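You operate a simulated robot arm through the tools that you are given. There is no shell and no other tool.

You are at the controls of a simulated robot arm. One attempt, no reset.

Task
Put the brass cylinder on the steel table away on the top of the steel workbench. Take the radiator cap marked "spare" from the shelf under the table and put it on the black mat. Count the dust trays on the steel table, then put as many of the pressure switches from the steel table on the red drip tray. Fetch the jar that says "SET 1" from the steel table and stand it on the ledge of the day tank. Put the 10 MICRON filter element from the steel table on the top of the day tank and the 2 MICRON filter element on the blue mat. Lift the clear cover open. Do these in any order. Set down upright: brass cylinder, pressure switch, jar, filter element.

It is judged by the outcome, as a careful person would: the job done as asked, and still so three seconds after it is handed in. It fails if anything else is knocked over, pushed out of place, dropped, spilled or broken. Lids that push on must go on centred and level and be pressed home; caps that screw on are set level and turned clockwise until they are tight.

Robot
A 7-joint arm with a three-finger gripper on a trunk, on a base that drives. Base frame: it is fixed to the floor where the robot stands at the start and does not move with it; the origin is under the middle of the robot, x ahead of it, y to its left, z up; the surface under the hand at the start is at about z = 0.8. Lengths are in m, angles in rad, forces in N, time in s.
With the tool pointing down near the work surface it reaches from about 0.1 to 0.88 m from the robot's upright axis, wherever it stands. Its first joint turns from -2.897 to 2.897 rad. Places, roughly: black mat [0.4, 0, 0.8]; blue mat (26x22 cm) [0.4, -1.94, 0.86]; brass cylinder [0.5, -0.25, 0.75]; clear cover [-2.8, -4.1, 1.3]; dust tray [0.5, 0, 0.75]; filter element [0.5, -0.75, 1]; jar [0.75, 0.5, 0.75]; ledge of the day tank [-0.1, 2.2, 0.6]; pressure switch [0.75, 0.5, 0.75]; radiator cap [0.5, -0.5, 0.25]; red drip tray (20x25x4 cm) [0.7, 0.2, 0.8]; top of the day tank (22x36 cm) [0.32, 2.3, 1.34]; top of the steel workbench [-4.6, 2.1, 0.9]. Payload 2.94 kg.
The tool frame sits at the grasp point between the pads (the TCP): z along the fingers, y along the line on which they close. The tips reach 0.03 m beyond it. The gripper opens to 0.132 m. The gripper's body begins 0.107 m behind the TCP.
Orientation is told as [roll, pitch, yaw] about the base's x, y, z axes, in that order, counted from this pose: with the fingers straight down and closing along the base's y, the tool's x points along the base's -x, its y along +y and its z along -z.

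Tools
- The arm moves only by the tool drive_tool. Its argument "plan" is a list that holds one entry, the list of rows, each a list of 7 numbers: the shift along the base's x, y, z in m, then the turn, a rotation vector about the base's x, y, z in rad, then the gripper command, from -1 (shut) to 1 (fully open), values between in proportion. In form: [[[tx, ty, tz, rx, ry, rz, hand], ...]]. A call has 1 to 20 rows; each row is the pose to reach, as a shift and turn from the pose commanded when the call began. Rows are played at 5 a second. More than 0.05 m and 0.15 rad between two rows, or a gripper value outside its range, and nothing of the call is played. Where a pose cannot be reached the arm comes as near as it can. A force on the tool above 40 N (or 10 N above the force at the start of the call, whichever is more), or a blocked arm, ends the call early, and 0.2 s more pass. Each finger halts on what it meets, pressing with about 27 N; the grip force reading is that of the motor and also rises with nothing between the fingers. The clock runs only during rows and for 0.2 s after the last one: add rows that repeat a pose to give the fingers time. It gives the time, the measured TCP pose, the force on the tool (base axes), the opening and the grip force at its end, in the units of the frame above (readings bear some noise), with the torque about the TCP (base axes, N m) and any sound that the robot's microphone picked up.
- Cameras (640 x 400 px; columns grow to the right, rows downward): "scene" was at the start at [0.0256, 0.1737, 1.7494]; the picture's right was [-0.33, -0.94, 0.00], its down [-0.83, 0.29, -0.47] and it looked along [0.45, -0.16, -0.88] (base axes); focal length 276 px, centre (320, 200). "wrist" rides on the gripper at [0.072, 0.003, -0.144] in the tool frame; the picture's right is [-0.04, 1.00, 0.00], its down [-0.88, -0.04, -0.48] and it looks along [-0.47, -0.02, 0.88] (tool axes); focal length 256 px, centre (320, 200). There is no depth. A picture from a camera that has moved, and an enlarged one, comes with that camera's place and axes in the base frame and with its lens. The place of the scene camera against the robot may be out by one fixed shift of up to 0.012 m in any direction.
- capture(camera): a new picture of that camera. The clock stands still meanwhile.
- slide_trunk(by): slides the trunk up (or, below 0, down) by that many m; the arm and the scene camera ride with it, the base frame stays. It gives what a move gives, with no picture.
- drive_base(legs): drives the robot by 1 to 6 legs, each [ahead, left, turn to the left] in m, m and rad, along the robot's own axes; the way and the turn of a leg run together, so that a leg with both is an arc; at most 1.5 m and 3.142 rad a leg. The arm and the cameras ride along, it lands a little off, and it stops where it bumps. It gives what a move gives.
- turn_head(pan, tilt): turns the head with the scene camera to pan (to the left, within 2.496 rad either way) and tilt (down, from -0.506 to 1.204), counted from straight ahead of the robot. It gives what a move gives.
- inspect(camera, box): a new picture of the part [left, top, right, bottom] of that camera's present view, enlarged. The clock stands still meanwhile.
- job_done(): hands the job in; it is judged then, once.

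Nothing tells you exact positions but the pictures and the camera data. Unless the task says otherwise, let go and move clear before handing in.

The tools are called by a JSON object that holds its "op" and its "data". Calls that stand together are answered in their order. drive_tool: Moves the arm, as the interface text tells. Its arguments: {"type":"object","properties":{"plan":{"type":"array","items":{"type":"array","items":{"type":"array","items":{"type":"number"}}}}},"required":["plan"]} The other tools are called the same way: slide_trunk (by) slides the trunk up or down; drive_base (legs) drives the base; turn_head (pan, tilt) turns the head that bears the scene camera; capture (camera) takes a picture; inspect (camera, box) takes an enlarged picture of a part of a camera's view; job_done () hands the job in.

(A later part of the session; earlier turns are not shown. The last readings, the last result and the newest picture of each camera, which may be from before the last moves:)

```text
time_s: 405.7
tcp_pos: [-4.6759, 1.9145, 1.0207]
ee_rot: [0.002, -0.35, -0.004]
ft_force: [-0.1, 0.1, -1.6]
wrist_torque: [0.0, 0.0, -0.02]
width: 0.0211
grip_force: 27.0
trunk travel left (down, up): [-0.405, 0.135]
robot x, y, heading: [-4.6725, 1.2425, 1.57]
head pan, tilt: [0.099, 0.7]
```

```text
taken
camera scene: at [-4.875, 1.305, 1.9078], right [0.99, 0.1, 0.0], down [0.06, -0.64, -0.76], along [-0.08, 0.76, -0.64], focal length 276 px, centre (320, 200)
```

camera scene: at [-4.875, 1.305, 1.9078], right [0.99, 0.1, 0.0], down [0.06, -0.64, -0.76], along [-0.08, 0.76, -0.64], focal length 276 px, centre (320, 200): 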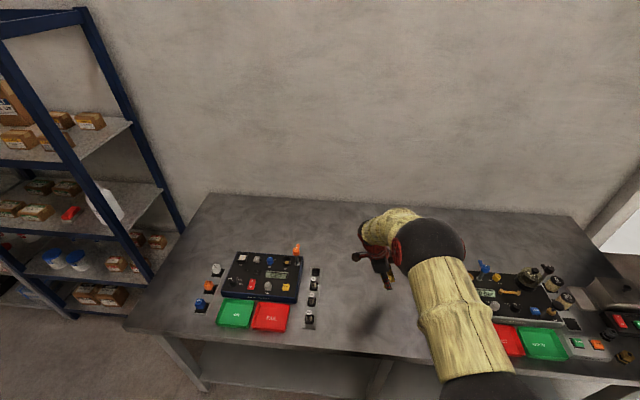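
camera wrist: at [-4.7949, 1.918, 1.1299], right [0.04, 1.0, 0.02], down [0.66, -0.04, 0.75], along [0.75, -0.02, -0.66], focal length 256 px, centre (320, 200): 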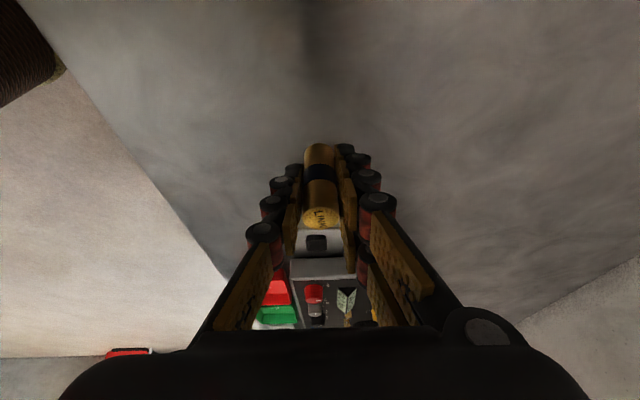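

{"op": "drive_tool", "data": {"plan": [[[0, 0, -0.03, 0, 0, 0, -1], [0, 0, -0.06, 0, 0, 0, -1], [0, 0, -0.07, 0, 0, 0, -1], [0, 0, -0.07, 0, 0, 0, -1]]]}}

{"op": "drive_tool", "data": {"plan": [[[0, 0, -0.003, 0, 0, 0, -1], [0, 0, -0.005, 0, 0, 0, -1], [0, 0, -0.005, 0, 0, 0, -1]]]}}

{"op": "drive_tool", "data": {"plan": [[[0, 0, -0.002, 0, 0, 0, -1], [0, 0, -0.004, 0, 0, 0, -1], [0, 0, -0.004, 0, 0, 0, -1]]]}}

{"op": "capture", "data": {"camera": "wrist"}}

```text
time_s: 406.7
tcp_pos: [-4.6768, 1.9138, 0.9489]
ee_rot: [-0.001, -0.349, -0.003]
ft_force: [0.3, -0.7, -2.4]
wrist_torque: [-0.01, -0.03, -0.03]
width: 0.0212
grip_force: 27.5
trunk travel left (down, up): [-0.405, 0.135]
robot x, y, heading: [-4.6705, 1.244, 1.567]
head pan, tilt: [0.099, 0.7]
```

```text
time_s: 407.5
tcp_pos: [-4.6765, 1.9151, 0.9442]
ee_rot: [0.0, -0.348, -0.004]
ft_force: [0.1, 0.9, -1.5]
wrist_torque: [-0.02, 0.01, -0.02]
width: 0.0211
grip_force: 27.2
trunk travel left (down, up): [-0.405, 0.135]
robot x, y, heading: [-4.6695, 1.2405, 1.569]
head pan, tilt: [0.099, 0.7]
```

```text
time_s: 408.3
tcp_pos: [-4.6763, 1.9138, 0.9408]
ee_rot: [0.0, -0.349, -0.003]
ft_force: [0.2, 0.7, -2.5]
wrist_torque: [0.02, 0.01, 0.0]
width: 0.021
grip_force: 27.6
trunk travel left (down, up): [-0.405, 0.135]
robot x, y, heading: [-4.6712, 1.2423, 1.573]
head pan, tilt: [0.099, 0.7]
```

```text
taken
camera wrist: at [-4.7945, 1.9179, 1.0505], right [0.04, 1.0, 0.02], down [0.66, -0.04, 0.75], along [0.75, -0.02, -0.66], focal length 256 px, centre (320, 200)
```

wrist: 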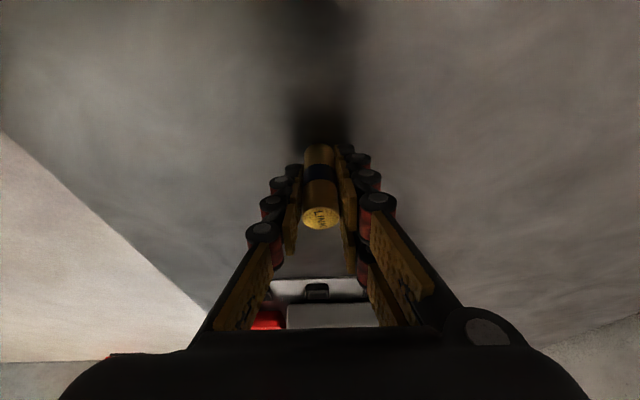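

{"op": "drive_tool", "data": {"plan": [[[0, 0, -0.002, 0, 0, 0, -1], [0, 0, -0.003, 0, 0, 0, -1], [0, 0, -0.003, 0, 0, 0, -1]]]}}

{"op": "drive_tool", "data": {"plan": [[[0, 0, -0.002, 0, 0, 0, -1], [0, 0, -0.003, 0, 0, 0, -1], [0, 0, -0.003, 0, 0, 0, -1]]]}}

{"op": "drive_tool", "data": {"plan": [[[0, 0, -0.002, 0, 0, 0, -1], [0, 0, -0.003, 0, 0, 0, -1], [0, 0, -0.003, 0, 0, 0, -1]]]}}

```text
time_s: 409.1
tcp_pos: [-4.6771, 1.914, 0.9388]
ee_rot: [0.001, -0.35, -0.002]
ft_force: [0.1, -0.7, -2.3]
wrist_torque: [0.02, 0.01, 0.03]
width: 0.0213
grip_force: 27.5
trunk travel left (down, up): [-0.405, 0.135]
robot x, y, heading: [-4.6668, 1.2446, 1.572]
head pan, tilt: [0.099, 0.7]
```

```text
time_s: 409.9
tcp_pos: [-4.6764, 1.9135, 0.9385]
ee_rot: [0.004, -0.35, -0.002]
ft_force: [0.4, -3.9, 21.0]
wrist_torque: [-0.18, -0.03, -0.02]
width: 0.0209
grip_force: 27.2
trunk travel left (down, up): [-0.405, 0.135]
robot x, y, heading: [-4.6721, 1.2443, 1.571]
head pan, tilt: [0.099, 0.7]
```

```text
time_s: 410.7
tcp_pos: [-4.6764, 1.914, 0.9352]
ee_rot: [0.005, -0.35, -0.005]
ft_force: [0.5, -0.9, 31.4]
wrist_torque: [0.11, 0.02, -0.08]
width: 0.0212
grip_force: 27.5
trunk travel left (down, up): [-0.405, 0.135]
robot x, y, heading: [-4.6712, 1.2432, 1.572]
head pan, tilt: [0.099, 0.7]
```

Contact made. I'll relieve slightly, open, and withdraw along the tool axis.

{"op": "drive_tool", "data": {"plan": [[[0, 0, 0.003, 0, 0, 0, -1], [0, 0, 0.003, 0, 0, 0, -0.6], [0, 0, 0.003, 0, 0, 0, -0.2], [0, 0, 0.003, 0, 0, 0, -0.2], [0, 0, 0.003, 0, 0, 0, -0.2], [-0.012, 0, 0.03, 0, 0, 0, -0.2], [-0.025, 0, 0.07, 0, 0, 0, -0.2], [-0.04, 0, 0.11, 0, 0, 0, -0.2], [-0.055, 0, 0.15, 0, 0, 0, -0.2], [-0.07, 0, 0.19, 0, 0, 0, -0.2], [-0.07, 0, 0.19, 0, 0, 0, -0.2]]]}}

{"op": "capture", "data": {"camera": "wrist"}}

{"op": "inspect", "data": {"camera": "scene", "box": [280, 210, 440, 370]}}

```text
time_s: 413.1
tcp_pos: [-4.7468, 1.9137, 1.1231]
ee_rot: [0.002, -0.349, 0.0]
ft_force: [0.2, 0.2, 0.1]
wrist_torque: [0.01, 0.03, -0.02]
width: 0.0527
grip_force: 0.1
trunk travel left (down, up): [-0.405, 0.135]
robot x, y, heading: [-4.6696, 1.2452, 1.576]
head pan, tilt: [0.099, 0.7]
```

```text
taken
camera wrist: at [-4.865, 1.9175, 1.2317], right [0.04, 1.0, 0.01], down [0.66, -0.04, 0.75], along [0.75, -0.02, -0.66], focal length 256 px, centre (320, 200)
```

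wrist: 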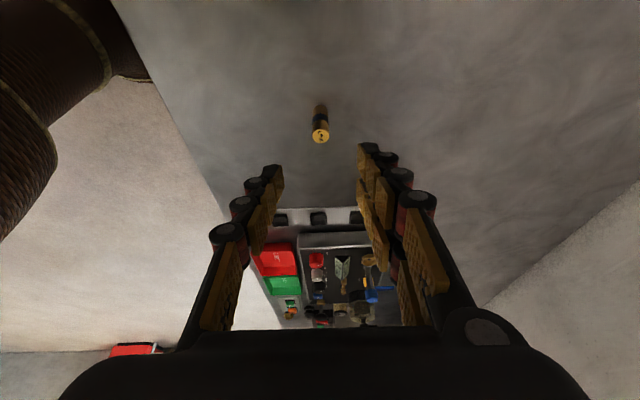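

```text
2.50 times, centred on (360, 290) of scene
camera zoom: at [-4.8751, 1.3056, 1.9077], right [1.0, 0.1, 0.0], down [0.06, -0.64, -0.76], along [-0.08, 0.76, -0.64], focal length 691 px, centre (220, -25)
```

zoom: 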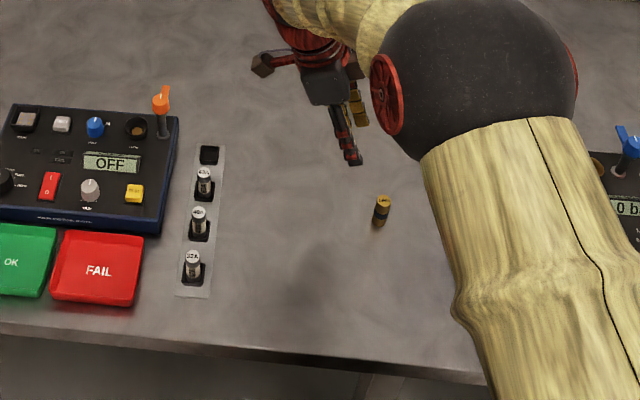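

The brass cylinder stands upright on the bench. Next is the clear cover: I'll straighten the tool, back off, and drive over to look at it.

{"op": "drive_tool", "data": {"plan": [[[0, -0.03, 0.02, 0, 0.12, 0.1, 0], [0, -0.06, 0.04, 0, 0.24, 0.2, 0], [0.02, -0.1, 0.05, 0, 0.349, 0.3, 0], [0.04, -0.14, 0.05, 0, 0.349, 0.44, 0], [0.06, -0.18, 0.05, 0, 0.349, 0.58, 0], [0.06, -0.2, 0.05, 0, 0.349, 0.7, 0], [0.06, -0.2, 0.05, 0, 0.349, 0.7, 0]]]}}

{"op": "drive_base", "data": {"legs": [[-0.6, 0, 0], [0, 0, -3.14], [0.5, 1.3, 0], [1.0, 0.3, 0]]}}

{"op": "turn_head", "data": {"pan": 0.1, "tilt": 0.3}}

{"op": "capture", "data": {"camera": "scene"}}

```text
refused: row 1 steps farther than a row can; nothing moved
```

```text
time_s: 435.5
tcp_pos: [-3.0161, -1.5638, 1.1223]
ee_rot: [0.001, -0.348, 3.133]
ft_force: [0.4, 0.7, -0.9]
wrist_torque: [-0.02, 0.0, -0.02]
width: 0.0529
grip_force: 0.1
trunk travel left (down, up): [-0.405, 0.135]
robot x, y, heading: [-3.0906, -0.8936, -1.57]
head pan, tilt: [0.099, 0.7]
```

```text
time_s: 436.4
tcp_pos: [-3.0146, -1.5631, 1.1221]
ee_rot: [-0.002, -0.349, 3.133]
ft_force: [-0.4, -0.4, -0.5]
wrist_torque: [0.04, -0.03, 0.0]
width: 0.0528
grip_force: 0.0
trunk travel left (down, up): [-0.405, 0.135]
robot x, y, heading: [-3.0904, -0.8939, -1.575]
head pan, tilt: [0.099, 0.3]
```

```text
taken
camera scene: at [-2.8952, -0.9523, 1.9438], right [-1.0, -0.1, 0.0], down [-0.03, 0.3, -0.95], along [0.09, -0.95, -0.3], focal length 276 px, centre (320, 200)
```

scene: 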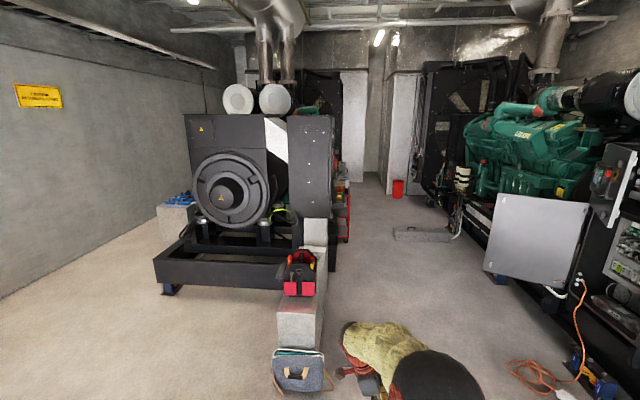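

{"op": "inspect", "data": {"camera": "scene", "box": [270, 100, 430, 260]}}

{"op": "drive_tool", "data": {"plan": [[[0, 0.03, 0.02, 0, -0.1, 0, 0], [0, 0.06, 0.04, 0, -0.2, 0, 0], [-0.01, 0.09, 0.06, 0, -0.3, 0, 0], [-0.02, 0.12, 0.08, 0, -0.349, 0, 0], [-0.04, 0.15, 0.1, 0, -0.349, 0.13, 0], [-0.05, 0.18, 0.12, 0, -0.349, 0.26, 0], [-0.05, 0.18, 0.12, 0, -0.349, 0.26, 0]]]}}

```text
2.50 times, centred on (350, 180) of scene
camera zoom: at [-2.8952, -0.9523, 1.9438], right [-1.0, -0.1, 0.0], down [-0.03, 0.3, -0.95], along [0.09, -0.95, -0.3], focal length 691 px, centre (245, 250)
```

zoom: 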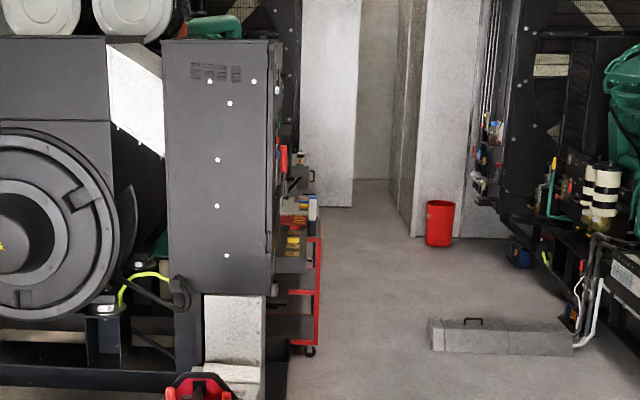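

```text
time_s: 438.0
tcp_pos: [-3.0662, -1.3821, 1.2414]
ee_rot: [0.043, -0.005, -2.891]
ft_force: [-0.3, -0.1, -0.6]
wrist_torque: [0.0, 0.01, 0.0]
width: 0.0659
grip_force: 0.0
trunk travel left (down, up): [-0.405, 0.135]
robot x, y, heading: [-3.0875, -0.8945, -1.577]
head pan, tilt: [0.099, 0.3]
```

The cover should be on the genset's side panel facing −x. I'll turn to face +x and strafe down the aisle.

{"op": "drive_base", "data": {"legs": [[0, 0, 1.577], [-0.45, -1.3, 0]]}}

{"op": "turn_head", "data": {"pan": -0.9, "tilt": 0.4}}

{"op": "capture", "data": {"camera": "scene"}}

{"op": "turn_head", "data": {"pan": -2.0, "tilt": 0.5}}

{"op": "capture", "data": {"camera": "scene"}}

```text
time_s: 448.7
tcp_pos: [-3.0477, -2.1827, 1.242]
ee_rot: [0.044, -0.003, -1.32]
ft_force: [0.2, -0.3, 0.1]
wrist_torque: [0.01, 0.01, 0.0]
width: 0.0659
grip_force: 0.0
trunk travel left (down, up): [-0.405, 0.135]
robot x, y, heading: [-3.536, -2.2053, -0.007]
head pan, tilt: [0.099, 0.3]
```

```text
time_s: 450.0
tcp_pos: [-3.0472, -2.1811, 1.2417]
ee_rot: [0.043, -0.003, -1.319]
ft_force: [0.0, -0.1, -0.5]
wrist_torque: [-0.03, 0.02, 0.03]
width: 0.0657
grip_force: 0.0
trunk travel left (down, up): [-0.405, 0.135]
robot x, y, heading: [-3.5374, -2.2063, 0.001]
head pan, tilt: [-0.901, 0.4]
```

```text
taken
camera scene: at [-3.513, -2.0828, 1.9347], right [-0.78, -0.62, 0.0], down [-0.24, 0.3, -0.92], along [0.57, -0.72, -0.39], focal length 276 px, centre (320, 200)
```

scene: 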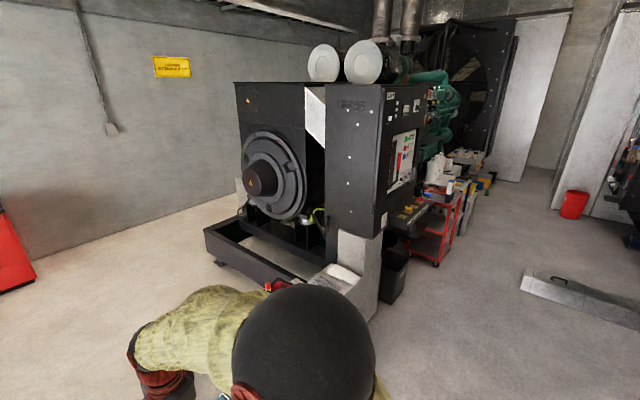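

```text
time_s: 451.3
tcp_pos: [-3.0457, -2.1808, 1.2421]
ee_rot: [0.045, -0.004, -1.32]
ft_force: [0.2, 0.0, 0.5]
wrist_torque: [-0.01, 0.02, 0.0]
width: 0.0658
grip_force: 0.0
trunk travel left (down, up): [-0.405, 0.135]
robot x, y, heading: [-3.5316, -2.2014, -0.003]
head pan, tilt: [-2.0, 0.499]
```

```text
taken
camera scene: at [-3.6084, -2.093, 1.9255], right [-0.91, 0.42, 0.0], down [0.2, 0.44, -0.88], along [-0.37, -0.8, -0.48], focal length 276 px, centre (320, 200)
```

scene: 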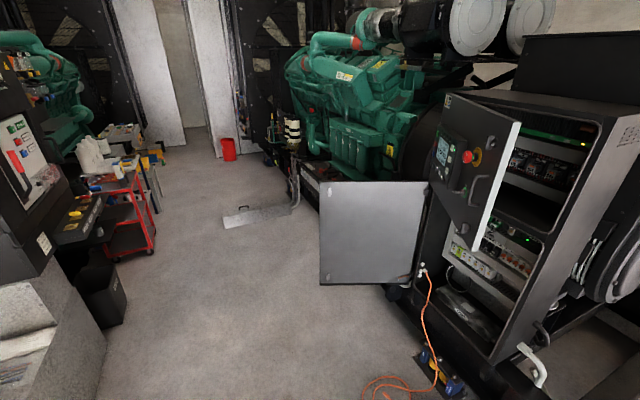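

{"op": "turn_head", "data": {"pan": -0.8, "tilt": 0.4}}

{"op": "inspect", "data": {"camera": "scene", "box": [340, 80, 500, 280]}}

{"op": "drive_base", "data": {"legs": [[-0.05, -1.0, 0]]}}

{"op": "turn_head", "data": {"pan": -0.7, "tilt": 0.5}}

{"op": "capture", "data": {"camera": "scene"}}

```text
time_s: 452.7
tcp_pos: [-3.0469, -2.1817, 1.2415]
ee_rot: [0.043, -0.002, -1.318]
ft_force: [0.4, 0.2, -0.4]
wrist_torque: [0.0, -0.02, 0.0]
width: 0.0659
grip_force: 0.1
trunk travel left (down, up): [-0.405, 0.135]
robot x, y, heading: [-3.5342, -2.2054, -0.003]
head pan, tilt: [-0.799, 0.4]
```

```text
2.00 times, centred on (420, 180) of scene
camera zoom: at [-3.506, -2.0768, 1.9347], right [-0.72, -0.7, 0.0], down [-0.27, 0.28, -0.92], along [0.64, -0.66, -0.39], focal length 553 px, centre (120, 240)
```

zoom: 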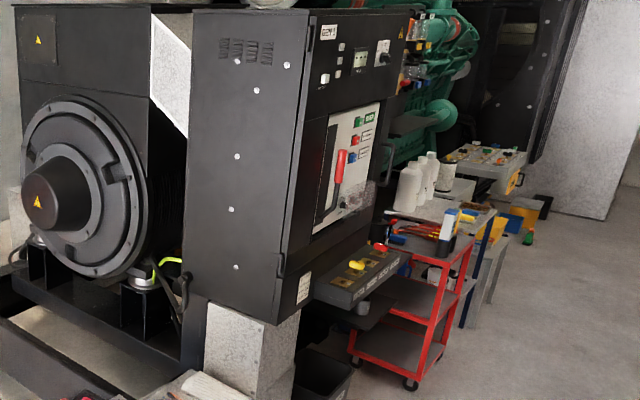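

```text
time_s: 457.9
tcp_pos: [-3.1048, -3.1817, 1.2422]
ee_rot: [0.045, -0.003, -1.334]
ft_force: [-0.9, -0.5, -0.5]
wrist_torque: [-0.01, 0.0, 0.0]
width: 0.0656
grip_force: 0.0
trunk travel left (down, up): [-0.405, 0.135]
robot x, y, heading: [-3.5949, -3.1988, -0.017]
head pan, tilt: [-0.799, 0.4]
```

```text
time_s: 458.6
tcp_pos: [-3.104, -3.1817, 1.2421]
ee_rot: [0.043, -0.003, -1.332]
ft_force: [0.0, -1.0, 0.6]
wrist_torque: [0.01, 0.02, -0.01]
width: 0.066
grip_force: 0.1
trunk travel left (down, up): [-0.405, 0.135]
robot x, y, heading: [-3.5909, -3.1994, -0.014]
head pan, tilt: [-0.7, 0.499]
```

```text
taken
camera scene: at [-3.5571, -3.0638, 1.9256], right [-0.66, -0.76, 0.0], down [-0.36, 0.31, -0.88], along [0.66, -0.58, -0.48], focal length 276 px, centre (320, 200)
```

scene: 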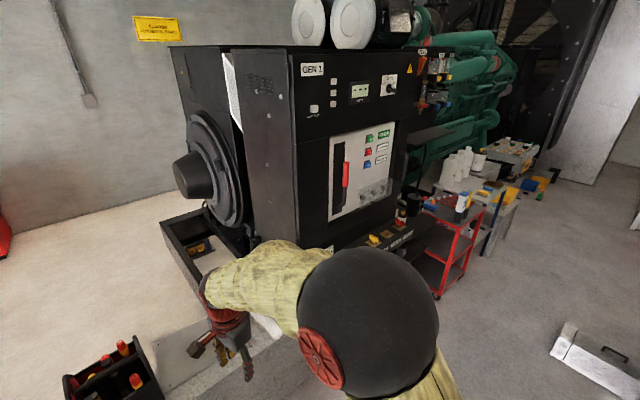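

{"op": "inspect", "data": {"camera": "scene", "box": [290, 50, 450, 250]}}

{"op": "inspect", "data": {"camera": "scene", "box": [320, 110, 420, 230]}}

```text
2.00 times, centred on (370, 150) of scene
camera zoom: at [-3.5571, -3.0638, 1.9256], right [-0.66, -0.76, 0.0], down [-0.36, 0.31, -0.88], along [0.66, -0.58, -0.48], focal length 553 px, centre (220, 300)
```

zoom: 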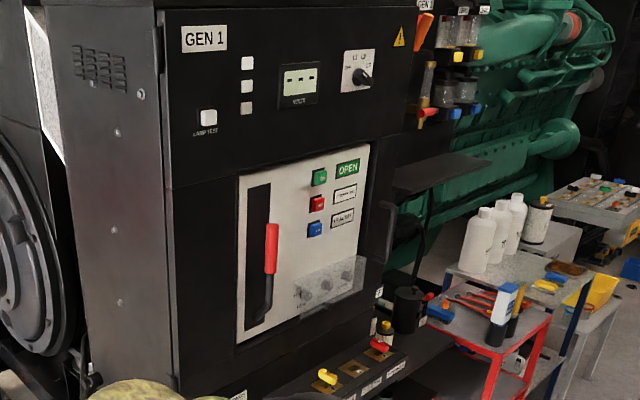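

```text
3.33 times, centred on (370, 170) of scene
camera zoom: at [-3.5571, -3.0638, 1.9256], right [-0.66, -0.76, 0.0], down [-0.36, 0.31, -0.88], along [0.66, -0.58, -0.48], focal length 921 px, centre (153, 300)
```

zoom: 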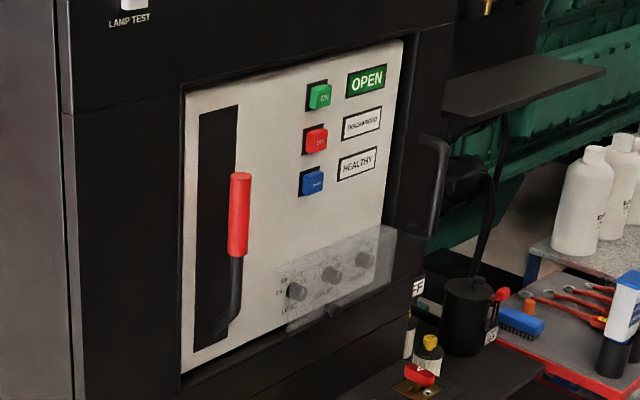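

The clear cover is a hinged flap on the GEN 1 panel: about y −4.25…−3.99, z 1.23–1.33, at x≈−2.80, with a small tab at its bottom. I'll re-orient the arm first and then move in front.

{"op": "drive_tool", "data": {"plan": [[[-0.02, 0, 0.01, 0, 0, 0.14, 0], [-0.04, 0, 0.02, 0, 0, 0.28, 0], [-0.06, 0, 0.03, 0, 0, 0.42, 0], [-0.07, 0, 0.04, 0, 0, 0.56, 0], [-0.08, 0, 0.05, 0, 0, 0.7, 0], [-0.08, 0, 0.06, 0, 0, 0.84, 0], [-0.08, 0, 0.07, 0, 0, 0.98, 0], [-0.08, 0, 0.08, 0, 0, 1.12, 0], [-0.08, 0, 0.08, 0, 0, 1.26, 0], [-0.08, 0, 0.08, 0, 0, 1.33, 0], [-0.08, 0, 0.08, 0, 0, 1.33, 0]]]}}

{"op": "drive_base", "data": {"legs": [[0, -0.85, 0.014]]}}

{"op": "turn_head", "data": {"pan": 0, "tilt": 0.6}}

{"op": "capture", "data": {"camera": "scene"}}

{"op": "capture", "data": {"camera": "wrist"}}

```text
time_s: 461.0
tcp_pos: [-3.1839, -3.1821, 1.3217]
ee_rot: [0.043, -0.003, -0.001]
ft_force: [-0.3, 0.3, 0.0]
wrist_torque: [0.02, -0.04, 0.02]
width: 0.066
grip_force: 0.0
trunk travel left (down, up): [-0.405, 0.135]
robot x, y, heading: [-3.5894, -3.1993, -0.017]
head pan, tilt: [-0.7, 0.499]
```

```text
time_s: 465.5
tcp_pos: [-3.1868, -4.0198, 1.3229]
ee_rot: [0.043, -0.004, 0.023]
ft_force: [-0.6, 0.7, -0.2]
wrist_torque: [0.04, 0.0, -0.03]
width: 0.0659
grip_force: 0.1
trunk travel left (down, up): [-0.405, 0.135]
robot x, y, heading: [-3.594, -4.052, 0.014]
head pan, tilt: [-0.7, 0.499]
```

```text
time_s: 466.5
tcp_pos: [-3.1861, -4.0198, 1.321]
ee_rot: [0.046, -0.004, 0.022]
ft_force: [0.3, 0.5, 0.6]
wrist_torque: [0.01, 0.01, -0.02]
width: 0.0658
grip_force: 0.0
trunk travel left (down, up): [-0.405, 0.135]
robot x, y, heading: [-3.5945, -4.0486, 0.013]
head pan, tilt: [0.0, 0.6]
```

```text
taken
camera scene: at [-3.5435, -3.8521, 1.9164], right [0.01, -1.0, 0.0], down [-0.56, -0.01, -0.83], along [0.83, 0.01, -0.56], focal length 276 px, centre (320, 200)
```

scene: 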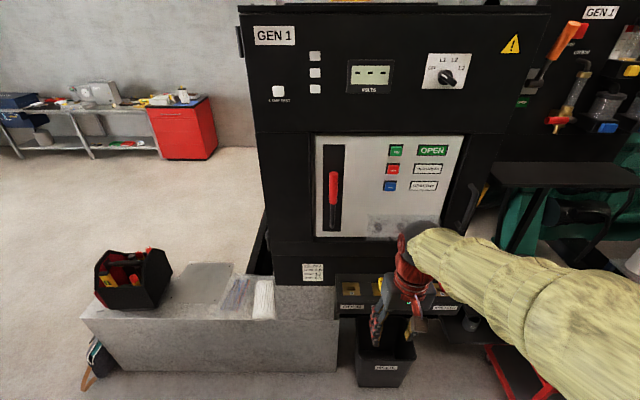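

```text
taken
camera wrist: at [-3.2598, -4.0241, 1.465], right [0.02, 1.0, 0.04], down [0.88, -0.04, 0.48], along [0.48, 0.03, -0.88], focal length 256 px, centre (320, 200)
```

wrist: 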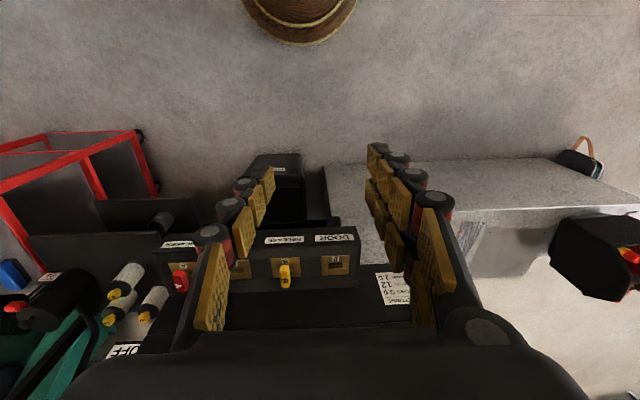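

I'll back up a bit, then pitch the tool to horizontal toward the panel to view the cover up close.

{"op": "drive_base", "data": {"legs": [[-0.22, 0, -0.013]]}}

{"op": "drive_tool", "data": {"plan": [[[0.03, -0.01, 0, -0.02, -0.13, -0.01, 0], [0.06, -0.02, 0, -0.043, -0.26, -0.02, 0], [0.09, -0.03, 0, -0.043, -0.39, -0.02, 0], [0.12, -0.04, 0, -0.043, -0.52, -0.02, 0], [0.15, -0.05, 0, -0.043, -0.65, -0.02, 0], [0.18, -0.06, 0, -0.043, -0.78, -0.02, 0], [0.21, -0.07, -0.01, -0.043, -0.91, -0.02, 0], [0.24, -0.08, -0.02, -0.043, -1.04, -0.02, 0], [0.26, -0.09, -0.03, -0.043, -1.17, -0.02, 0], [0.28, -0.09, -0.04, -0.043, -1.3, -0.02, 0], [0.28, -0.09, -0.05, -0.043, -1.4, -0.02, 0], [0.28, -0.09, -0.05, -0.043, -1.4, -0.02, 0]]]}}

{"op": "capture", "data": {"camera": "wrist"}}

{"op": "capture", "data": {"camera": "scene"}}

```text
time_s: 468.2
tcp_pos: [-3.4084, -4.027, 1.3236]
ee_rot: [0.042, -0.006, 0.009]
ft_force: [-0.2, 0.4, 0.2]
wrist_torque: [-0.02, -0.05, 0.0]
width: 0.0659
grip_force: 0.1
trunk travel left (down, up): [-0.405, 0.135]
robot x, y, heading: [-3.8152, -4.0506, -0.003]
head pan, tilt: [0.0, 0.6]
```

```text
time_s: 470.8
tcp_pos: [-3.1277, -4.1171, 1.2716]
ee_rot: [-0.119, -1.402, 0.123]
ft_force: [0.2, 0.0, -0.6]
wrist_torque: [0.02, -0.03, 0.0]
width: 0.0659
grip_force: 0.0
out of reach, approached as far as the arm can: row 8, 9
trunk travel left (down, up): [-0.405, 0.135]
robot x, y, heading: [-3.8117, -4.0512, 0.0]
head pan, tilt: [0.0, 0.6]
```

```text
taken
camera wrist: at [-3.2818, -4.1153, 1.2236], right [0.0, 1.0, 0.02], down [-0.32, -0.02, 0.95], along [0.95, -0.01, 0.32], focal length 256 px, centre (320, 200)
```

wrist: 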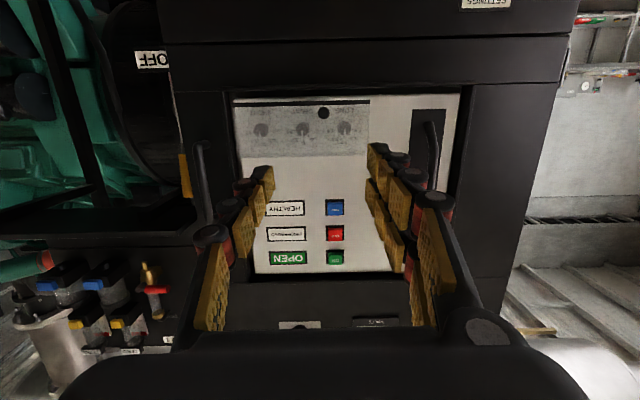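

```text
taken
camera scene: at [-3.7613, -3.8533, 1.9164], right [0.0, -1.0, 0.0], down [-0.57, 0.0, -0.82], along [0.82, 0.0, -0.57], focal length 276 px, centre (320, 200)
```

scene: 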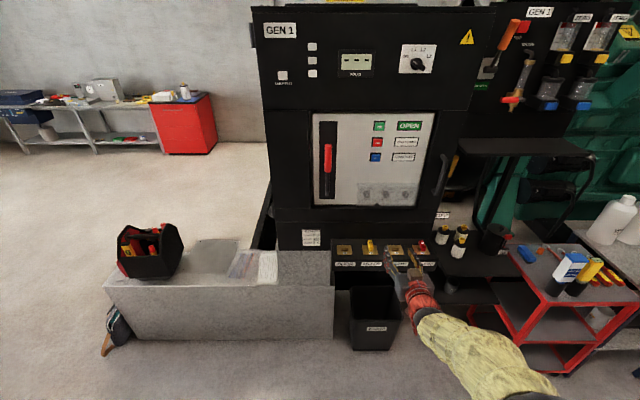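

{"op": "inspect", "data": {"camera": "wrist", "box": [220, 80, 400, 190]}}

{"op": "inspect", "data": {"camera": "scene", "box": [330, 160, 450, 220]}}

```text
3.56 times, centred on (310, 135) of wrist
camera zoom: at [-3.2818, -4.1153, 1.2236], right [0.0, 1.0, 0.02], down [-0.32, -0.02, 0.95], along [0.95, -0.01, 0.32], focal length 910 px, centre (356, 431)
```

zoom: 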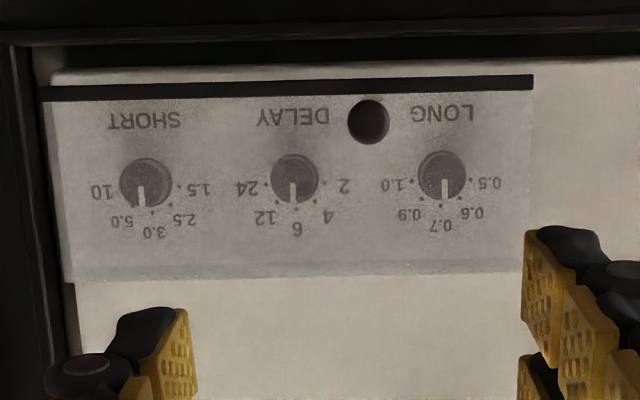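

```text
5.33 times, centred on (390, 190) of scene
camera zoom: at [-3.7613, -3.8533, 1.9164], right [0.0, -1.0, 0.0], down [-0.57, 0.0, -0.82], along [0.82, 0.0, -0.57], focal length 1474 px, centre (-53, 253)
```

zoom: 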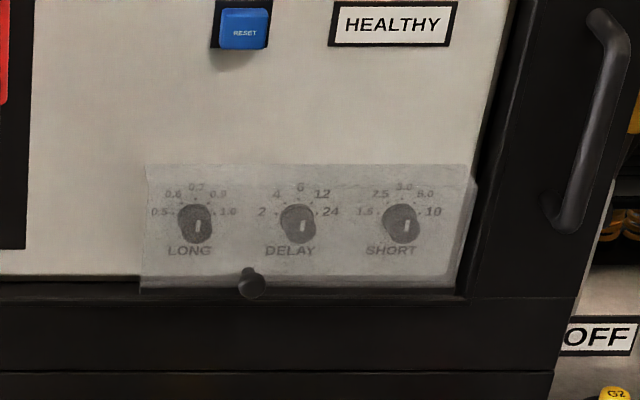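

The cover's knob is at about (−2.80, −4.108, 1.2225), with the hinge along the top (z≈1.30). I'll drive closer and line up.

{"op": "drive_base", "data": {"legs": [[0.19, 0, 0]]}}

{"op": "drive_tool", "data": {"plan": [[[0, 0.004, -0.01, 0, 0.05, 0, -0.1], [0, 0.008, -0.02, 0, 0.1, 0, -0.1], [0, 0.008, -0.03, 0, 0.1, 0, -0.1], [0, 0.008, -0.03, 0, 0.1, 0, -0.1]]]}}

{"op": "capture", "data": {"camera": "wrist"}}

{"op": "capture", "data": {"camera": "scene"}}

```text
time_s: 472.4
tcp_pos: [-2.9351, -4.119, 1.2702]
ee_rot: [-0.112, -1.399, 0.119]
ft_force: [1.3, 0.1, -0.5]
wrist_torque: [0.01, -0.02, -0.01]
width: 0.0661
grip_force: 0.1
trunk travel left (down, up): [-0.405, 0.135]
robot x, y, heading: [-3.6263, -4.0498, -0.001]
head pan, tilt: [0.0, 0.6]
```

```text
time_s: 473.4
tcp_pos: [-2.9374, -4.1105, 1.2414]
ee_rot: [-0.067, -1.302, 0.077]
ft_force: [0.7, 0.3, 0.1]
wrist_torque: [-0.01, -0.04, -0.01]
width: 0.0592
grip_force: 0.1
trunk travel left (down, up): [-0.405, 0.135]
robot x, y, heading: [-3.6267, -4.0473, -0.0]
head pan, tilt: [0.0, 0.6]
```

```text
taken
camera wrist: at [-3.0962, -4.1086, 1.2095], right [0.0, 1.0, 0.02], down [-0.22, -0.02, 0.97], along [0.97, 0.0, 0.22], focal length 256 px, centre (320, 200)
```

wrist: 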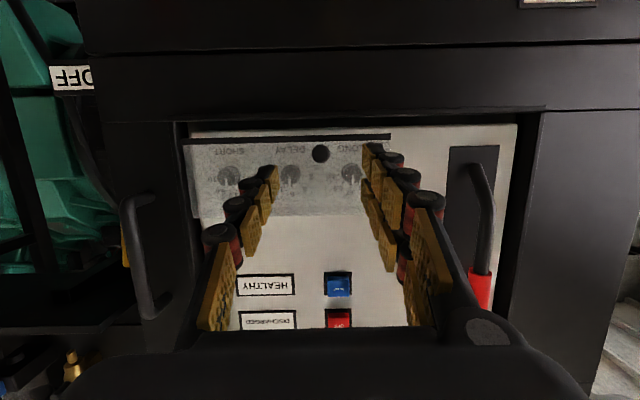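

```text
taken
camera scene: at [-3.5718, -3.8544, 1.9164], right [0.0, -1.0, 0.0], down [-0.57, 0.0, -0.82], along [0.82, 0.0, -0.57], focal length 276 px, centre (320, 200)
```

scene: 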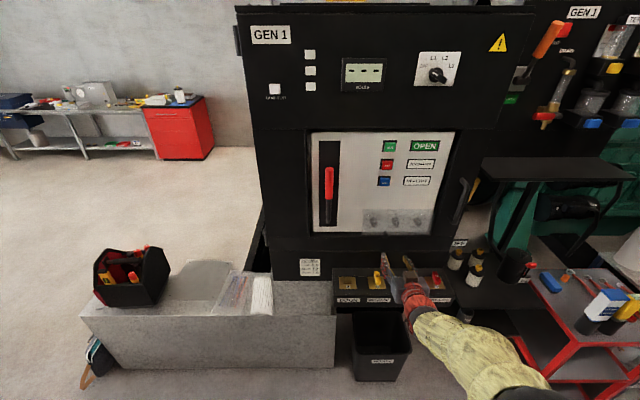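

{"op": "drive_tool", "data": {"plan": [[[0.03, 0.003, -0.014, 0, 0, 0, -0.2], [0.06, 0.003, -0.014, 0, 0, 0, -0.2], [0.085, 0.003, -0.014, 0, 0, 0, -0.2], [0.095, 0.003, -0.014, 0, 0, 0, -0.2], [0.095, 0.003, -0.014, 0, 0, 0, -0.2]]]}}

{"op": "capture", "data": {"camera": "wrist"}}

{"op": "inspect", "data": {"camera": "scene", "box": [330, 180, 450, 300]}}

```text
time_s: 474.6
tcp_pos: [-2.8428, -4.1074, 1.2272]
ee_rot: [-0.057, -1.297, 0.075]
ft_force: [0.0, 0.3, -0.4]
wrist_torque: [-0.02, 0.02, 0.03]
width: 0.0528
grip_force: 0.0
trunk travel left (down, up): [-0.405, 0.135]
robot x, y, heading: [-3.6229, -4.049, -0.003]
head pan, tilt: [0.0, 0.6]
```

```text
taken
camera wrist: at [-3.0011, -4.1074, 1.1957], right [-0.01, 1.0, 0.03], down [-0.22, -0.03, 0.97], along [0.97, 0.0, 0.22], focal length 256 px, centre (320, 200)
```

wrist: 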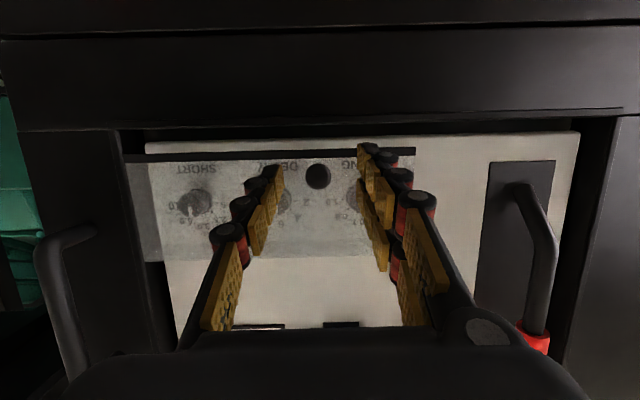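

```text
3.33 times, centred on (390, 240) of scene
camera zoom: at [-3.5718, -3.8544, 1.9164], right [0.0, -1.0, 0.0], down [-0.57, 0.0, -0.82], along [0.82, 0.0, -0.57], focal length 921 px, centre (87, 67)
```

zoom: 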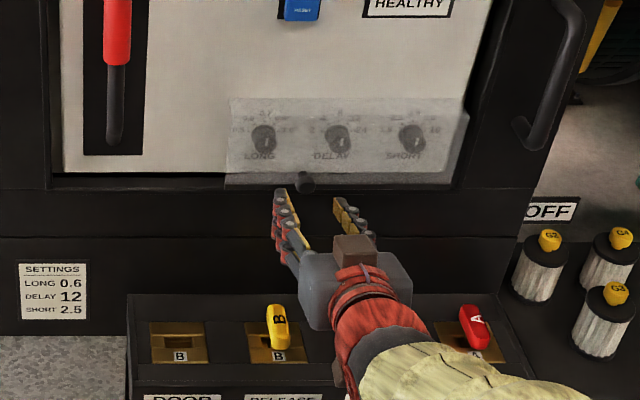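

{"op": "drive_tool", "data": {"plan": [[[0.01, 0, 0, 0, 0, 0, -0.2], [0.02, 0, 0, 0, 0, 0, -0.2], [0.024, 0, 0, 0, 0, 0, -0.2], [0.024, 0, 0, 0, 0, 0, -0.2]]]}}

{"op": "capture", "data": {"camera": "wrist"}}

{"op": "inspect", "data": {"camera": "scene", "box": [350, 190, 430, 250]}}

```text
time_s: 475.6
tcp_pos: [-2.8236, -4.1076, 1.2302]
ee_rot: [-0.062, -1.3, 0.076]
ft_force: [0.5, 0.0, -0.1]
wrist_torque: [-0.01, -0.03, 0.0]
width: 0.0526
grip_force: 0.1
out of reach, approached as far as the arm can: row 1, 2, 3, 4
trunk travel left (down, up): [-0.405, 0.135]
robot x, y, heading: [-3.6237, -4.0499, -0.004]
head pan, tilt: [0.0, 0.6]
```

```text
taken
camera wrist: at [-2.9823, -4.1069, 1.1983], right [-0.01, 1.0, 0.03], down [-0.22, -0.03, 0.97], along [0.97, 0.0, 0.22], focal length 256 px, centre (320, 200)
```

wrist: 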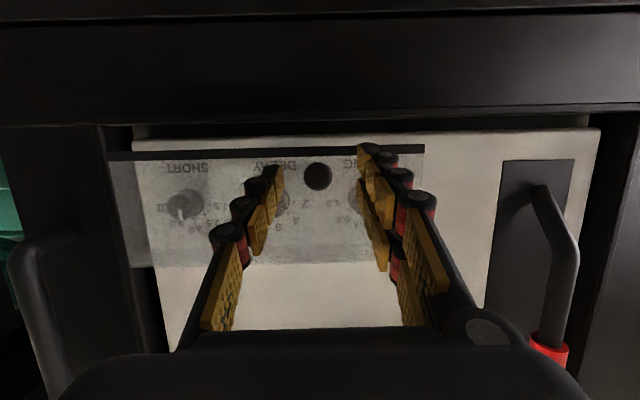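

```text
6.67 times, centred on (390, 220) of scene
camera zoom: at [-3.5712, -3.8544, 1.9164], right [0.0, -1.0, 0.0], down [-0.57, 0.0, -0.82], along [0.82, 0.0, -0.57], focal length 1842 px, centre (-147, 67)
```

zoom: 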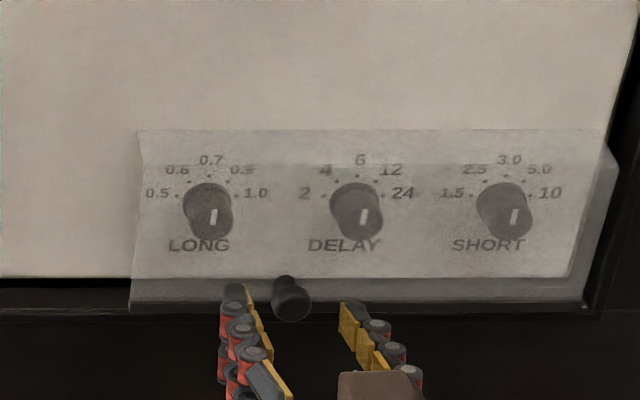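

The arm is at its reach limit, so I'll retract it 12 cm and bring the base closer by the same amount.

{"op": "drive_tool", "data": {"plan": [[[-0.03, 0, 0, 0, 0, 0, -0.2], [-0.07, 0, 0, 0, 0, 0, -0.2], [-0.11, 0, 0, 0, 0, 0, -0.2], [-0.13, 0, 0, 0, 0, 0, -0.2], [-0.13, 0, 0, 0, 0, 0, -0.2]]]}}

{"op": "drive_base", "data": {"legs": [[0.1, 0, 0]]}}

{"op": "capture", "data": {"camera": "wrist"}}

```text
time_s: 476.8
tcp_pos: [-2.9539, -4.1081, 1.2314]
ee_rot: [-0.06, -1.3, 0.075]
ft_force: [-0.2, -0.5, -0.4]
wrist_torque: [0.0, -0.01, -0.01]
width: 0.0527
grip_force: 0.1
trunk travel left (down, up): [-0.405, 0.135]
robot x, y, heading: [-3.622, -4.0531, 0.002]
head pan, tilt: [0.0, 0.6]
```

```text
time_s: 477.9
tcp_pos: [-2.8519, -4.1077, 1.2301]
ee_rot: [-0.062, -1.3, 0.077]
ft_force: [-0.1, 0.0, -0.2]
wrist_torque: [-0.02, -0.02, -0.01]
width: 0.0529
grip_force: 0.2
trunk travel left (down, up): [-0.405, 0.135]
robot x, y, heading: [-3.5208, -4.049, 0.002]
head pan, tilt: [0.0, 0.6]
```

```text
taken
camera wrist: at [-3.0104, -4.1073, 1.1985], right [-0.01, 1.0, 0.03], down [-0.22, -0.03, 0.97], along [0.97, 0.0, 0.22], focal length 256 px, centre (320, 200)
```

wrist: 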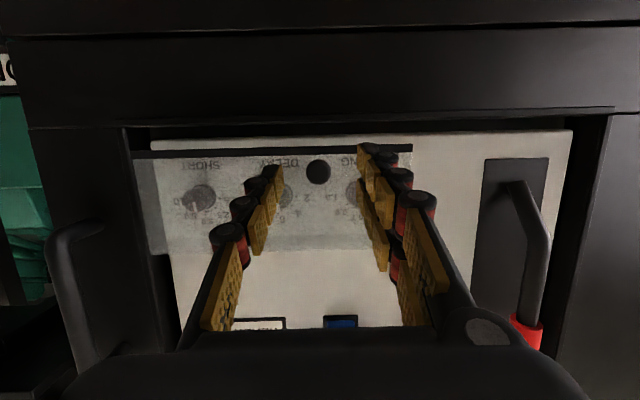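

{"op": "drive_tool", "data": {"plan": [[[0.012, 0, 0, 0, 0, 0, -0.3], [0.024, 0, 0, 0, 0, 0, -0.3], [0.032, 0, 0, 0, 0, 0, -0.3], [0.038, 0, 0, 0, 0, 0, -0.3], [0.038, 0, 0, 0, 0, 0, -0.3]]]}}

{"op": "capture", "data": {"camera": "wrist"}}

{"op": "inspect", "data": {"camera": "scene", "box": [330, 190, 450, 290]}}

```text
time_s: 479.1
tcp_pos: [-2.8152, -4.1073, 1.2304]
ee_rot: [-0.06, -1.301, 0.077]
ft_force: [0.9, 0.6, 0.4]
wrist_torque: [-0.01, 0.01, 0.03]
width: 0.0465
grip_force: 0.0
trunk travel left (down, up): [-0.405, 0.135]
robot x, y, heading: [-3.5231, -4.0465, -0.002]
head pan, tilt: [0.0, 0.6]
```

```text
taken
camera wrist: at [-2.9738, -4.1076, 1.1998], right [-0.01, 1.0, 0.03], down [-0.22, -0.03, 0.97], along [0.97, 0.0, 0.22], focal length 256 px, centre (320, 200)
```

wrist: 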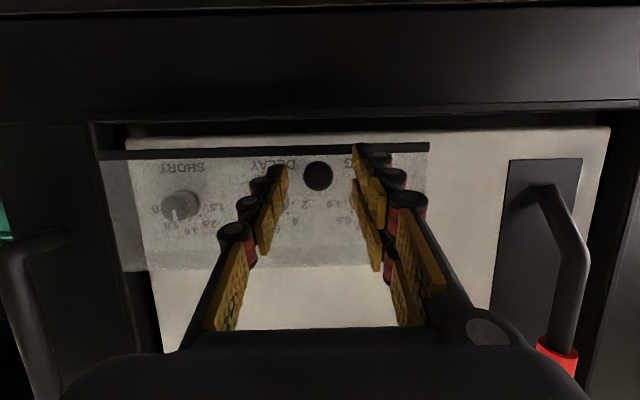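

```text
4.00 times, centred on (390, 240) of scene
camera zoom: at [-3.4718, -3.8546, 1.9164], right [0.0, -1.0, 0.0], down [-0.57, 0.0, -0.82], along [0.82, 0.0, -0.57], focal length 1105 px, centre (40, 40)
```

zoom: 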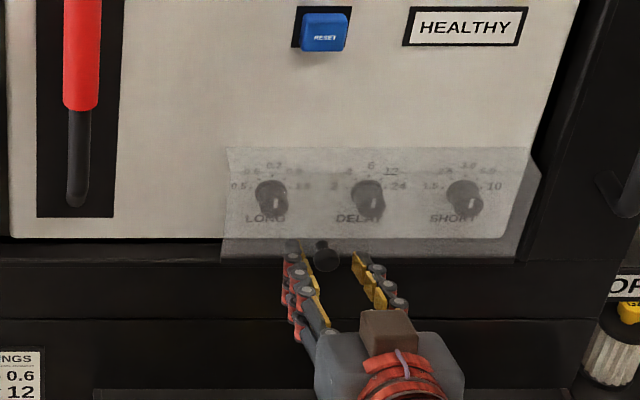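

{"op": "drive_tool", "data": {"plan": [[[0.005, 0, 0, 0, 0, 0, -0.3], [0.01, 0, 0, 0, 0, 0, -0.3], [0.014, 0, 0, 0, 0, 0, -0.3], [0.014, 0, 0, 0, 0, 0, -0.3]]]}}

{"op": "inspect", "data": {"camera": "scene", "box": [360, 215, 420, 265]}}

{"op": "inspect", "data": {"camera": "wrist", "box": [240, 130, 400, 230]}}

```text
time_s: 480.1
tcp_pos: [-2.8017, -4.1076, 1.2309]
ee_rot: [-0.06, -1.299, 0.076]
ft_force: [-6.5, -0.1, -0.9]
wrist_torque: [0.03, -0.06, 0.21]
width: 0.0465
grip_force: 0.5
trunk travel left (down, up): [-0.405, 0.135]
robot x, y, heading: [-3.5284, -4.0452, -0.002]
head pan, tilt: [0.0, 0.6]
```

```text
8.00 times, centred on (390, 240) of scene
camera zoom: at [-3.4728, -3.8545, 1.9164], right [0.0, -1.0, 0.0], down [-0.56, 0.0, -0.83], along [0.83, 0.0, -0.56], focal length 2210 px, centre (-240, -120)
```

zoom: 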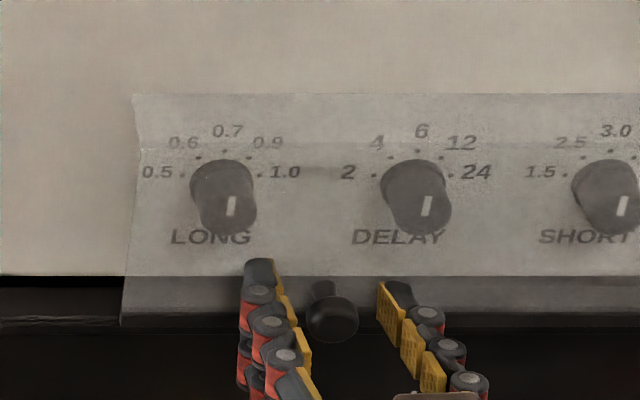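

```text
4.00 times, centred on (320, 180) of wrist
camera zoom: at [-2.9607, -4.1079, 1.1992], right [-0.01, 1.0, 0.03], down [-0.22, -0.03, 0.97], along [0.97, 0.0, 0.22], focal length 1024 px, centre (320, 280)
```

zoom: 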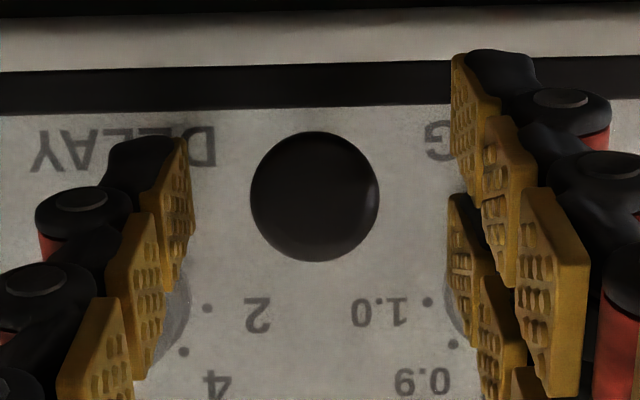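

The fingertips just touch the cover with the knob between them. I'll back off 4 mm and close on the knob.

{"op": "drive_tool", "data": {"plan": [[[-0.004, 0, 0, 0, 0, 0, -0.4], [-0.004, 0, 0, 0, 0, 0, -0.8], [-0.004, 0, 0, 0, 0, 0, -1], [-0.004, 0, 0, 0, 0, 0, -1], [-0.004, 0, 0, 0, 0, 0, -1]]]}}

{"op": "inspect", "data": {"camera": "wrist", "box": [240, 130, 400, 230]}}

```text
time_s: 481.3
tcp_pos: [-2.8043, -4.1088, 1.2315]
ee_rot: [-0.058, -1.298, 0.074]
ft_force: [2.7, -5.3, 0.9]
wrist_torque: [-0.07, 0.09, -0.14]
width: 0.0199
grip_force: 38.6
trunk travel left (down, up): [-0.405, 0.135]
robot x, y, heading: [-3.5269, -4.0472, 0.001]
head pan, tilt: [0.0, 0.6]
```

```text
4.00 times, centred on (320, 180) of wrist
camera zoom: at [-2.9633, -4.1089, 1.1995], right [-0.01, 1.0, 0.03], down [-0.22, -0.03, 0.97], along [0.97, 0.0, 0.22], focal length 1024 px, centre (320, 280)
```

zoom: 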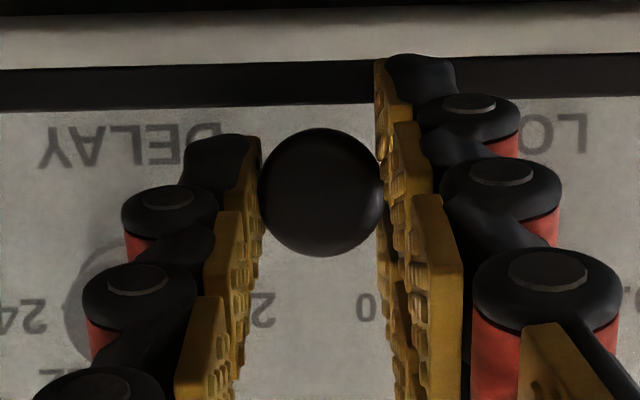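

Knob gripped. I'll pull it out and up along an arc about the top hinge, following partly with the tool pitch; first a small test.

{"op": "drive_tool", "data": {"plan": [[[-0.005, 0, 0.0015, 0, 0.03, 0, -1], [-0.01, 0, 0.004, 0, 0.075, 0, -1], [-0.0145, 0, 0.006, 0, 0.115, 0, -1], [-0.0192, 0, 0.0088, 0, 0.157, 0, -1], [-0.0192, 0, 0.0088, 0, 0.157, 0, -1]]]}}

{"op": "inspect", "data": {"camera": "scene", "box": [330, 190, 450, 290]}}

{"op": "capture", "data": {"camera": "wrist"}}

```text
time_s: 482.5
tcp_pos: [-2.8203, -4.1082, 1.2444]
ee_rot: [-0.032, -1.152, 0.049]
ft_force: [28.9, -9.6, 23.2]
wrist_torque: [0.02, -0.1, -0.18]
width: 0.0196
grip_force: 44.6
trunk travel left (down, up): [-0.405, 0.135]
robot x, y, heading: [-3.5301, -4.0499, -0.003]
head pan, tilt: [0.0, 0.6]
```

```text
4.00 times, centred on (390, 240) of scene
camera zoom: at [-3.4689, -3.8562, 1.9167], right [0.0, -1.0, 0.0], down [-0.57, 0.0, -0.82], along [0.82, 0.0, -0.57], focal length 1105 px, centre (40, 40)
```

zoom: 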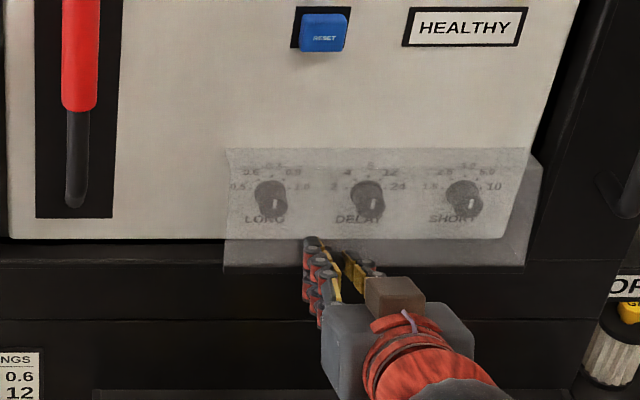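

```text
taken
camera wrist: at [-2.9818, -4.1086, 1.2367], right [0.0, 1.0, 0.03], down [-0.08, -0.03, 1.0], along [1.0, 0.0, 0.08], focal length 256 px, centre (320, 200)
```

wrist: 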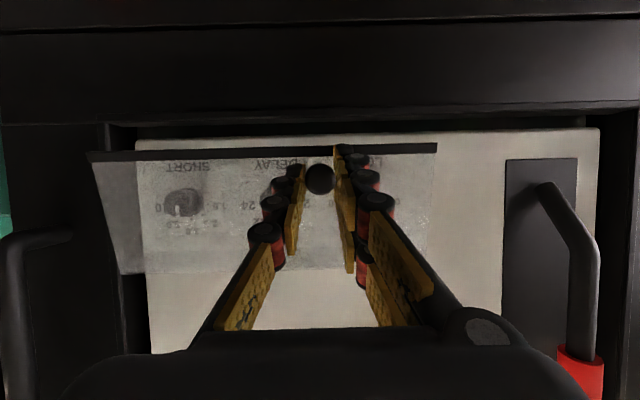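

The cover is swinging out. The forces suggest moving a bit more upward; continuing in small increments.

{"op": "drive_tool", "data": {"plan": [[[-0.001, 0, 0.004, 0, 0.03, 0, -1], [-0.004, 0, 0.009, 0, 0.08, 0, -1], [-0.008, 0, 0.014, 0, 0.13, 0, -1], [-0.008, 0, 0.014, 0, 0.13, 0, -1]]]}}

{"op": "inspect", "data": {"camera": "scene", "box": [330, 190, 450, 290]}}

```text
time_s: 483.5
tcp_pos: [-2.8271, -4.1101, 1.2575]
ee_rot: [-0.018, -1.018, 0.039]
ft_force: [32.0, -11.5, 21.6]
wrist_torque: [0.02, -0.42, -0.19]
width: 0.0198
grip_force: 44.8
trunk travel left (down, up): [-0.405, 0.135]
robot x, y, heading: [-3.526, -4.0496, 0.0]
head pan, tilt: [0.0, 0.6]
```

```text
4.00 times, centred on (390, 240) of scene
camera zoom: at [-3.4685, -3.8564, 1.9165], right [0.0, -1.0, 0.0], down [-0.57, 0.0, -0.82], along [0.82, 0.0, -0.57], focal length 1105 px, centre (40, 40)
```

zoom: 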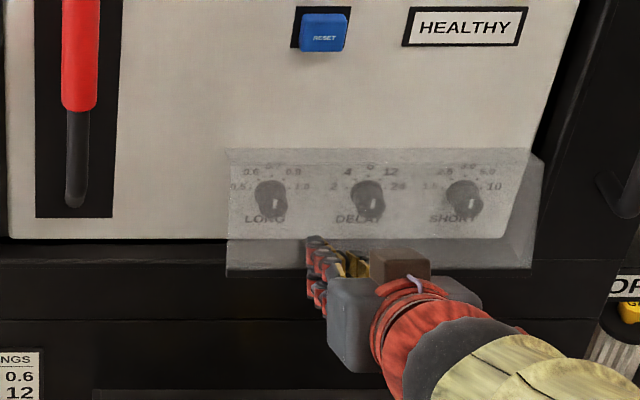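

{"op": "inspect", "data": {"camera": "wrist", "box": [60, 100, 480, 300]}}

{"op": "inspect", "data": {"camera": "scene", "box": [365, 200, 425, 250]}}

```text
1.52 times, centred on (270, 200) of wrist
camera zoom: at [-2.9891, -4.1086, 1.2701], right [0.0, 1.0, 0.03], down [0.06, -0.03, 1.0], along [1.0, 0.0, -0.06], focal length 390 px, centre (396, 200)
```

zoom: 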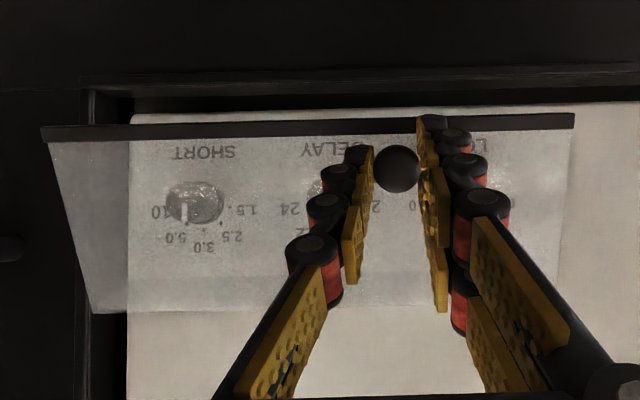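

```text
8.00 times, centred on (395, 225) of scene
camera zoom: at [-3.4685, -3.8564, 1.9165], right [0.0, -1.0, 0.0], down [-0.57, 0.0, -0.82], along [0.82, 0.0, -0.57], focal length 2210 px, centre (-280, 0)
```

zoom: 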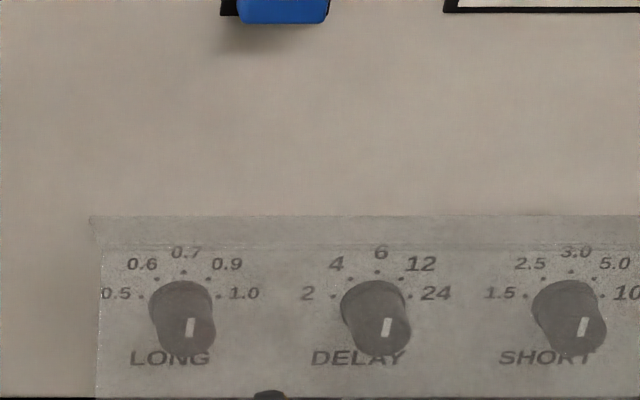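

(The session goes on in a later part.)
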